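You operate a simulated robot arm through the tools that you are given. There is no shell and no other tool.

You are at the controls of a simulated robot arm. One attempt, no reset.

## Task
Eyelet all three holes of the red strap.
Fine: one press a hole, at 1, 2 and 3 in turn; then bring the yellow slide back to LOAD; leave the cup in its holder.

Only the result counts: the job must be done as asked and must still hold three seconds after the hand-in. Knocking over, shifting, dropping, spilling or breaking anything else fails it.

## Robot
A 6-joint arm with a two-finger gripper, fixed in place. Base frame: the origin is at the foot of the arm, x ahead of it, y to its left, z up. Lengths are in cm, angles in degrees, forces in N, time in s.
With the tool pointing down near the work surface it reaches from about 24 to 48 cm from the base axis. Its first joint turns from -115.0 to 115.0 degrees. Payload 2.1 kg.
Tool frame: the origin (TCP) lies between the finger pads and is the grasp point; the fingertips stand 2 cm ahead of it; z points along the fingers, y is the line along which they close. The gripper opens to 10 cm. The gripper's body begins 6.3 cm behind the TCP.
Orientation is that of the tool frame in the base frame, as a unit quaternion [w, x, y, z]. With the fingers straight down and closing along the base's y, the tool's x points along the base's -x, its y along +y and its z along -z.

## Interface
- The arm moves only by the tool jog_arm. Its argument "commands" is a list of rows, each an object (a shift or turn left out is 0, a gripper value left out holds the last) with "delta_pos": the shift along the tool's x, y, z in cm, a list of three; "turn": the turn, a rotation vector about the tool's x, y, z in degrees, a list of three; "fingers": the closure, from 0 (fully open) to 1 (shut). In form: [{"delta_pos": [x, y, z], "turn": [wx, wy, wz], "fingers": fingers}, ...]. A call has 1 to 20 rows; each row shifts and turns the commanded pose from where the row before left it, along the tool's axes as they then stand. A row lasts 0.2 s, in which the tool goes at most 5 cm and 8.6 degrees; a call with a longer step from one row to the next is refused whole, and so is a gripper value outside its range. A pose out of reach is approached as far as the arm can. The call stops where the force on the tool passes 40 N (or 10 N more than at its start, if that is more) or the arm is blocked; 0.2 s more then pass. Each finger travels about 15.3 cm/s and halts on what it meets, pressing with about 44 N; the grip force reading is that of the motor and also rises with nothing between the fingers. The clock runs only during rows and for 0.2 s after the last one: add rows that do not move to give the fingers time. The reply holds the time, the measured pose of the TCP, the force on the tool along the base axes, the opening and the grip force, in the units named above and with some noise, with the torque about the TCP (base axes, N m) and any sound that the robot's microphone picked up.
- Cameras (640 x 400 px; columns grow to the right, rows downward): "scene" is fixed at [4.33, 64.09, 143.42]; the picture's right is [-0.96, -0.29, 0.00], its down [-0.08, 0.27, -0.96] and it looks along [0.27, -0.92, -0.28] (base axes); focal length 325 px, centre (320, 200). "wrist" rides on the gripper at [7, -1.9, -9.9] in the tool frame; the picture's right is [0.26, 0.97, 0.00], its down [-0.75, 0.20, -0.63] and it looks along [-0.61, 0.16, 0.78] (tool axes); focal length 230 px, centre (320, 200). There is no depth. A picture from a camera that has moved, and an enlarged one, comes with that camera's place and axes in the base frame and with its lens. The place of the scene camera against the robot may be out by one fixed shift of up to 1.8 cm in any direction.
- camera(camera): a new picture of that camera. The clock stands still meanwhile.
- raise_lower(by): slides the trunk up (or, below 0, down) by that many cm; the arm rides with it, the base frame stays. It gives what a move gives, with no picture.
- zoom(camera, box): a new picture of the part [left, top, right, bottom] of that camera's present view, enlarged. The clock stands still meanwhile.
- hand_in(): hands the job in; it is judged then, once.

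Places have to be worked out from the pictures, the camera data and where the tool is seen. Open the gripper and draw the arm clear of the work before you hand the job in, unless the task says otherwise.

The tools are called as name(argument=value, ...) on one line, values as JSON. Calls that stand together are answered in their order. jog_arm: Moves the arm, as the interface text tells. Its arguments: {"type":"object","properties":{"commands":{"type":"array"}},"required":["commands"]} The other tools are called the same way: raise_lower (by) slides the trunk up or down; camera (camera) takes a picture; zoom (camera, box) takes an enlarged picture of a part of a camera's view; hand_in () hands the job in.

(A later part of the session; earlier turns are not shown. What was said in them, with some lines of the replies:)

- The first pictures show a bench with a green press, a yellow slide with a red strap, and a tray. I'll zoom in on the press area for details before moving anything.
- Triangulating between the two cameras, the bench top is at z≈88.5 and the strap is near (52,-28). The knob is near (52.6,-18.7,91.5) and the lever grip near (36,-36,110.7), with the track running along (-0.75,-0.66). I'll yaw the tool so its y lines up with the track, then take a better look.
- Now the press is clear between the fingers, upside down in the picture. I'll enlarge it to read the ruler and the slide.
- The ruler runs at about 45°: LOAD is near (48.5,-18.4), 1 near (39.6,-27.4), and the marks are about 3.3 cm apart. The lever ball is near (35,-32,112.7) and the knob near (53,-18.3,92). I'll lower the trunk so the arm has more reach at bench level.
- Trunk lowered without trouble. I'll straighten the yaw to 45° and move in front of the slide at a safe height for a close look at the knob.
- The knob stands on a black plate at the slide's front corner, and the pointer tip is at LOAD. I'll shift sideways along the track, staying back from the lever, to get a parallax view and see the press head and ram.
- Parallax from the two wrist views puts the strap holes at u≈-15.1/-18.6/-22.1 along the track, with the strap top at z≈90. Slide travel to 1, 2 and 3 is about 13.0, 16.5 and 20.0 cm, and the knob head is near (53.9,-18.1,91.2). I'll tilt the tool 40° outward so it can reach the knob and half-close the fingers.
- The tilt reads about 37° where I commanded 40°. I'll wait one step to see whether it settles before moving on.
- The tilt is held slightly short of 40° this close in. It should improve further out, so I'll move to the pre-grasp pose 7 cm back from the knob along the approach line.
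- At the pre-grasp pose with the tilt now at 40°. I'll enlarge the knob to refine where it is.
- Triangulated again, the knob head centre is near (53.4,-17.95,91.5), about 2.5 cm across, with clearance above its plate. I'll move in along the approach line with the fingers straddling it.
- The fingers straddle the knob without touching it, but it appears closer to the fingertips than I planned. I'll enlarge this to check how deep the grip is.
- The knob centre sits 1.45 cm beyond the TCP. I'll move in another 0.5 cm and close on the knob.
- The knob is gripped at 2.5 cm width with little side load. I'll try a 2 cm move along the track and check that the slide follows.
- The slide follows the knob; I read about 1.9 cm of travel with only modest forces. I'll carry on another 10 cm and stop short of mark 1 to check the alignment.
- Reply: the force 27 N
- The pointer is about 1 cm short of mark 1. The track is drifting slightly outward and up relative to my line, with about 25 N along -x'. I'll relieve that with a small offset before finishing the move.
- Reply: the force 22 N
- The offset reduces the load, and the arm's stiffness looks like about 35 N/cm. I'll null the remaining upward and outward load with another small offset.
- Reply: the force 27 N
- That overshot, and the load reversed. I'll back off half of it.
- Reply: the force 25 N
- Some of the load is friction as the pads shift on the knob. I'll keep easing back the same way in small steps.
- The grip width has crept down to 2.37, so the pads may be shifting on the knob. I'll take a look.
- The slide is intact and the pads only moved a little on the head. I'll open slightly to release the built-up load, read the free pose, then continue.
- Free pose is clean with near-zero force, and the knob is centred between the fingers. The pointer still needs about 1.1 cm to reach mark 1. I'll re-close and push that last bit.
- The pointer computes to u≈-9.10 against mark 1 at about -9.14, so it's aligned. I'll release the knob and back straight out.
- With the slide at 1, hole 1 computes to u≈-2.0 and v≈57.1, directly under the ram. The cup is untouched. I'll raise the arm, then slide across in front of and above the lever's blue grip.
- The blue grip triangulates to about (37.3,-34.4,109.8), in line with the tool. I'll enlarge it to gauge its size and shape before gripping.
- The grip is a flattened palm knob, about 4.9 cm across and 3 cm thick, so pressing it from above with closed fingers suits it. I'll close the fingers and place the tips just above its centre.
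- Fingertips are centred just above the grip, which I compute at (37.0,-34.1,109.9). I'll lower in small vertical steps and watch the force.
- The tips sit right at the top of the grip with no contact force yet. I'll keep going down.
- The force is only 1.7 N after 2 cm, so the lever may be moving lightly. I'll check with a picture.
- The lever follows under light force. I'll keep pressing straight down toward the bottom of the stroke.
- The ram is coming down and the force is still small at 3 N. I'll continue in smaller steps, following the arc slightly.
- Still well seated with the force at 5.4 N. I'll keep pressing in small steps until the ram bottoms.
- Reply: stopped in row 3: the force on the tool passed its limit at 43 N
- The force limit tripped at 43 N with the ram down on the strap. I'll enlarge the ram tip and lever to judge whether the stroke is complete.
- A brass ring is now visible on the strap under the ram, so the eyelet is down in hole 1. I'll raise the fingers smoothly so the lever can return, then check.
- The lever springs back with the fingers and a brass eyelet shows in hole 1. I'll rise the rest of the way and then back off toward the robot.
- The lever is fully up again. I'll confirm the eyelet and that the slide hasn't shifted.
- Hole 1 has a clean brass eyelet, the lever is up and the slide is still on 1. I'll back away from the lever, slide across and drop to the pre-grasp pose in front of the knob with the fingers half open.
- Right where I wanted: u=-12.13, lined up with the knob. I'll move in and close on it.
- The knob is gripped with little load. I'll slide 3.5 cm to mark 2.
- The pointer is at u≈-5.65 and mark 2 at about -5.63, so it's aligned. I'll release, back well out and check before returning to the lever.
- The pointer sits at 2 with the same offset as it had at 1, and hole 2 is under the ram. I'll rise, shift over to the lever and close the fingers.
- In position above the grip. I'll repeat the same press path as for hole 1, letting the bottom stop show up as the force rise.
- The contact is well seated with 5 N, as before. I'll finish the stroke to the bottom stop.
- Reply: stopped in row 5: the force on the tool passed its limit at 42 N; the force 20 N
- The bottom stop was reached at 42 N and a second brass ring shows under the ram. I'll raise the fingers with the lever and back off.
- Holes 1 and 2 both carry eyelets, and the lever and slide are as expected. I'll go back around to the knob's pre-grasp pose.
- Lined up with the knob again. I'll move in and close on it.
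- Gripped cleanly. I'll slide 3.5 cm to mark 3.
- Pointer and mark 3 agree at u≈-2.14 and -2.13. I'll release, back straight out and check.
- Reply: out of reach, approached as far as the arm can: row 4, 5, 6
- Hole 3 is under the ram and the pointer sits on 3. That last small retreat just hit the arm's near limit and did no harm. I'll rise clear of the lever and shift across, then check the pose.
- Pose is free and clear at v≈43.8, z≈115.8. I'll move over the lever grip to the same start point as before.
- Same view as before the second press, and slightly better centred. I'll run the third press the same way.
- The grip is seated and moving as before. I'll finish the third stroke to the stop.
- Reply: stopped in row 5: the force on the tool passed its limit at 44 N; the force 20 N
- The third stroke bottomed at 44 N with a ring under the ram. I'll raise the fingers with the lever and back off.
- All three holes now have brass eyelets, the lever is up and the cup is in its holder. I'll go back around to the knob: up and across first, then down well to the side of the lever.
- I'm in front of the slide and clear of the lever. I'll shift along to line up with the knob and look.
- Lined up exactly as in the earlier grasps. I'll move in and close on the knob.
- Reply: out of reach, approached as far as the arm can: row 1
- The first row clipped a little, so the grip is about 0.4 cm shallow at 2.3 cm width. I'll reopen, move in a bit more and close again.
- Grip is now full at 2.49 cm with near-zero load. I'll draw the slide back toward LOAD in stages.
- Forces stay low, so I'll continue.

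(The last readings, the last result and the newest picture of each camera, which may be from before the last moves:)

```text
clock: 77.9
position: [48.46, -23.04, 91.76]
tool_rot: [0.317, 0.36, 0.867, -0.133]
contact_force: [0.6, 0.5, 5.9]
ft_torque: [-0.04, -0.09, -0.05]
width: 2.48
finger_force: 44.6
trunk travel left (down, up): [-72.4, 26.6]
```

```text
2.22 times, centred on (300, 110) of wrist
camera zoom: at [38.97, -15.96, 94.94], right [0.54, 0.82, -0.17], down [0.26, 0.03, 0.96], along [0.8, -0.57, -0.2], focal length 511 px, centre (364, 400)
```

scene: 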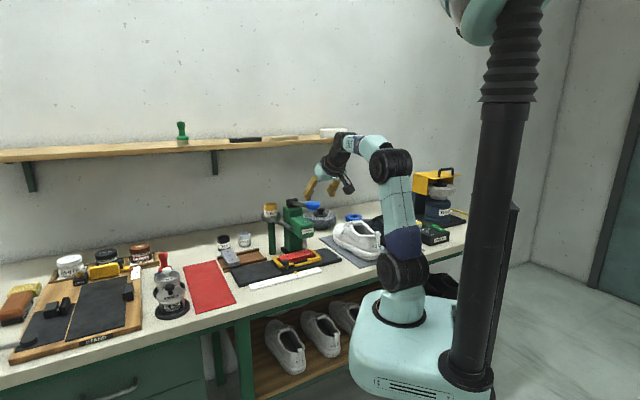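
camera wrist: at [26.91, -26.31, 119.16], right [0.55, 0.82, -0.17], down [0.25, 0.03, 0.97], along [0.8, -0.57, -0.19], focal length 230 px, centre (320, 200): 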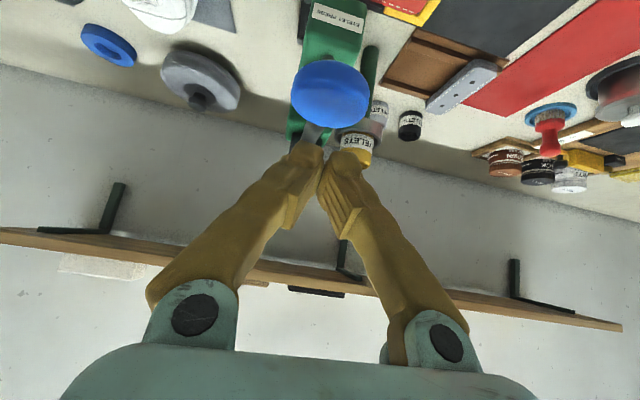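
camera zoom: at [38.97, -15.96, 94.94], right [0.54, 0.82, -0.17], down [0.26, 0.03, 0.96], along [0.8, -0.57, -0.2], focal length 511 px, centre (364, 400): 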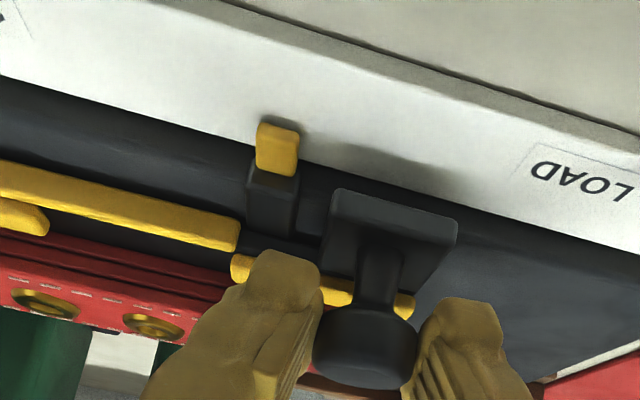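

Now at u≈-18.0, with about 7.2 cm to go. I'll move 6.4 cm more and then check alignment against LOAD.

jog_arm(commands=[{"delta_pos": [0, 0.8, 0]}, {"delta_pos": [0, 0.8, 0]}, {"delta_pos": [0, 0.8, 0]}, {"delta_pos": [0, 0.8, 0]}, {"delta_pos": [0, 0.8, 0]}, {"delta_pos": [0, 0.8, 0]}, {"delta_pos": [0, 0.8, 0]}, {"delta_pos": [0, 0.8, 0]}, {}])

zoom(camera="wrist", box=[180, 20, 420, 200])

```text
clock: 79.9
position: [52.93, -18.57, 91.84]
tool_rot: [0.317, 0.359, 0.868, -0.132]
contact_force: [1.8, 0.8, 10.7]
ft_torque: [-0.01, -0.08, -0.04]
width: 2.45
finger_force: 45.4
trunk travel left (down, up): [-72.4, 26.6]
```

```text
2.22 times, centred on (300, 110) of wrist
camera zoom: at [43.42, -11.47, 94.93], right [0.54, 0.82, -0.17], down [0.26, 0.02, 0.97], along [0.8, -0.57, -0.2], focal length 511 px, centre (364, 400)
```

zoom: 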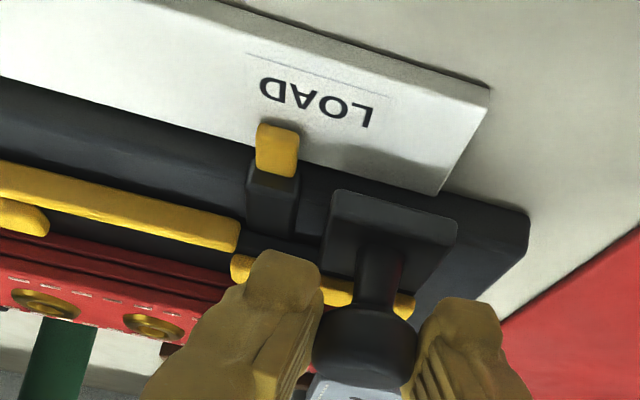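

The pointer computes to u≈-21.4 against LOAD at -22.08. I'll move the last 0.7 cm.

jog_arm(commands=[{"delta_pos": [0, 0.4, 0]}, {"delta_pos": [0, 0.35, 0]}, {}])

zoom(camera="wrist", box=[180, 20, 420, 200])

```text
clock: 80.7
position: [53.53, -17.91, 91.79]
tool_rot: [0.318, 0.359, 0.867, -0.132]
contact_force: [2.7, -1.8, 12.8]
ft_torque: [-0.13, -0.15, 0.04]
width: 2.46
finger_force: 45.3
trunk travel left (down, up): [-72.4, 26.6]
```

```text
2.22 times, centred on (300, 110) of wrist
camera zoom: at [43.92, -10.96, 94.92], right [0.54, 0.82, -0.17], down [0.26, 0.03, 0.97], along [0.8, -0.57, -0.2], focal length 511 px, centre (364, 400)
```

zoom: 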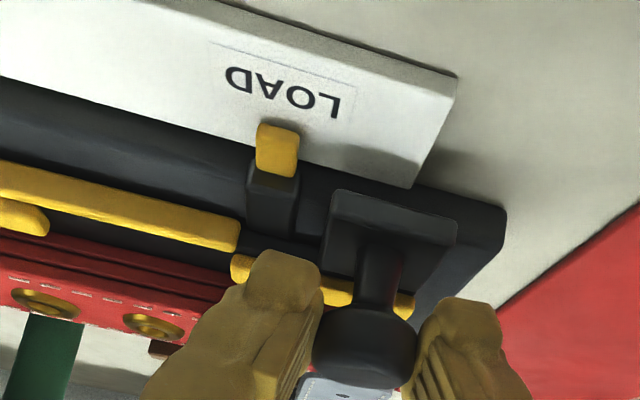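

The pointer at u≈-22.1 matches LOAD at -22.11. I'll release the knob and back straight out.

jog_arm(commands=[{"fingers": 0.45}, {}, {"delta_pos": [0, 0, -2]}, {"delta_pos": [0, 0, -4]}, {"delta_pos": [0, 0, -4]}, {}])

zoom(camera="wrist", box=[180, 0, 420, 180])

zoom(camera="scene", box=[230, 240, 330, 300])

```text
clock: 82.1
position: [49.07, -13.56, 99.34]
tool_rot: [0.317, 0.36, 0.868, -0.132]
contact_force: [-0.4, 0.2, 0.3]
ft_torque: [0.01, 0.0, -0.01]
width: 5.5
finger_force: 0.1
trunk travel left (down, up): [-72.4, 26.6]
```

```text
2.22 times, centred on (300, 90) of wrist
camera zoom: at [39.51, -6.53, 102.51], right [0.54, 0.82, -0.17], down [0.26, 0.02, 0.96], along [0.8, -0.57, -0.2], focal length 511 px, centre (364, 444)
```

zoom: 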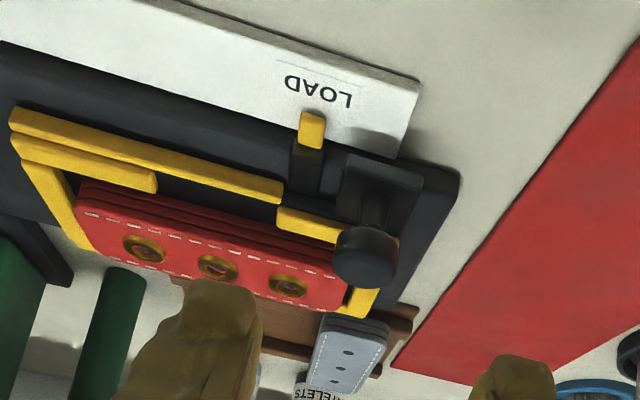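

```text
6.40 times, centred on (280, 270) of scene
camera zoom: at [4.33, 64.09, 143.42], right [-0.96, -0.29, 0.0], down [-0.08, 0.27, -0.96], along [0.27, -0.92, -0.28], focal length 2078 px, centre (576, -248)
```

zoom: 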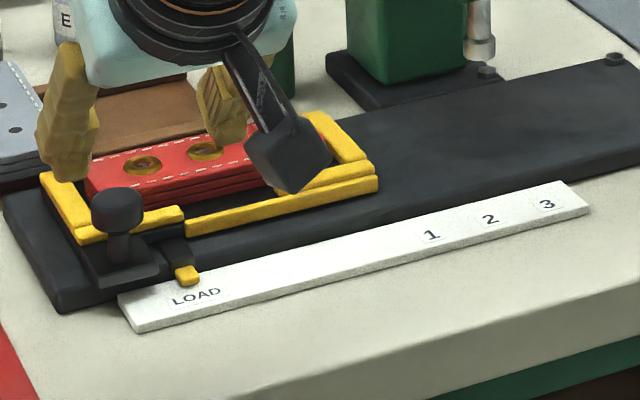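

The slide sits exactly where it started in the scene picture, with all three eyelets set. I'll open the gripper fully, raise the arm and draw it back clear of the bench.

jog_arm(commands=[{"delta_pos": [-2.41, 0, -2.87]}, {"delta_pos": [-2.41, 0, -2.87]}, {"delta_pos": [-2.41, 0, -2.87]}, {"delta_pos": [-2.41, 0, -2.87]}, {"delta_pos": [2.5, -1, -2.1], "fingers": 0.0}, {"delta_pos": [2.5, -1, -2.1], "turn": [0, 8, 0]}, {"delta_pos": [2.5, -2, -1.8], "turn": [0, 8, 0]}, {"delta_pos": [2.5, -2, -1.2], "turn": [0, 8, 0]}, {"delta_pos": [2.5, -2, -0.6], "turn": [0, 8, 0]}, {"delta_pos": [2.0, -2, 0], "turn": [0, 8, 0]}, {}])

camera(camera="scene")

zoom(camera="scene", box=[200, 190, 360, 290])

camera(camera="wrist")

```text
clock: 84.5
position: [30.04, -8.36, 114.3]
tool_rot: [-0.001, 0.382, 0.924, -0.001]
contact_force: [0.0, -0.2, 0.3]
ft_torque: [0.02, 0.01, -0.01]
width: 10.02
finger_force: 0.0
trunk travel left (down, up): [-72.4, 26.6]
```

```text
taken
```

scene: 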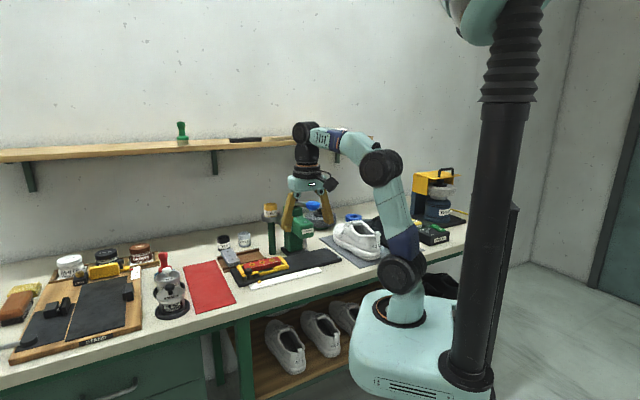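

```text
4.00 times, centred on (280, 240) of scene
camera zoom: at [4.33, 64.09, 143.42], right [-0.96, -0.29, 0.0], down [-0.08, 0.27, -0.96], along [0.27, -0.92, -0.28], focal length 1299 px, centre (480, 40)
```

zoom: 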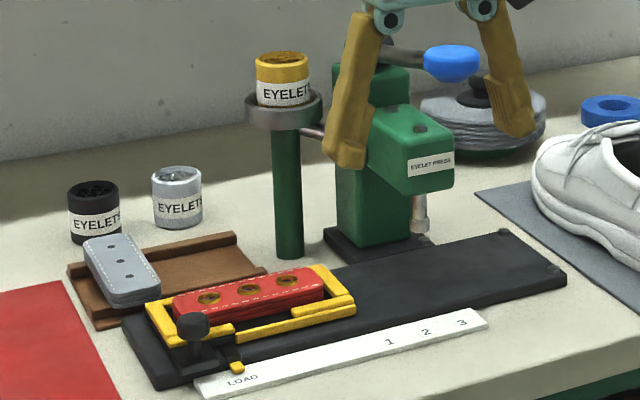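

```text
taken
camera wrist: at [23.86, -4.73, 124.24], right [0.5, 0.87, 0.0], down [0.67, -0.39, 0.63], along [0.54, -0.32, -0.78], focal length 230 px, centre (320, 200)
```

wrist: 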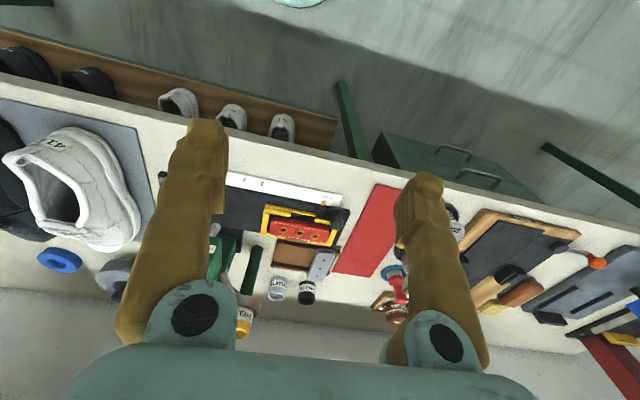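

All three holes carry eyelets and the slide is back at LOAD. The lever is up, the cup is in its holder, and nothing else has moved compared with the first picture. The gripper is open and clear of the bench, so I'll hand the job in.

hand_in()

```text
The job is handed in.
```

The red strap now has a brass eyelet in all three holes, set with one press each at 1, 2 and 3 in turn. The job is handed in; no verdict came back with it.

- **Presses:** each stroke went down until the lever stopped hard, at 42–44 N. A brass ring showed in each hole afterwards.
- **Slide:** it is back at LOAD, and in the last pictures it sits where it started.
- **Cup:** the yellow cup was not touched and is still in its holder.
- **Everything else:** nothing else on the bench looks moved in the final pictures. The gripper is open and the arm is clear of the bench.
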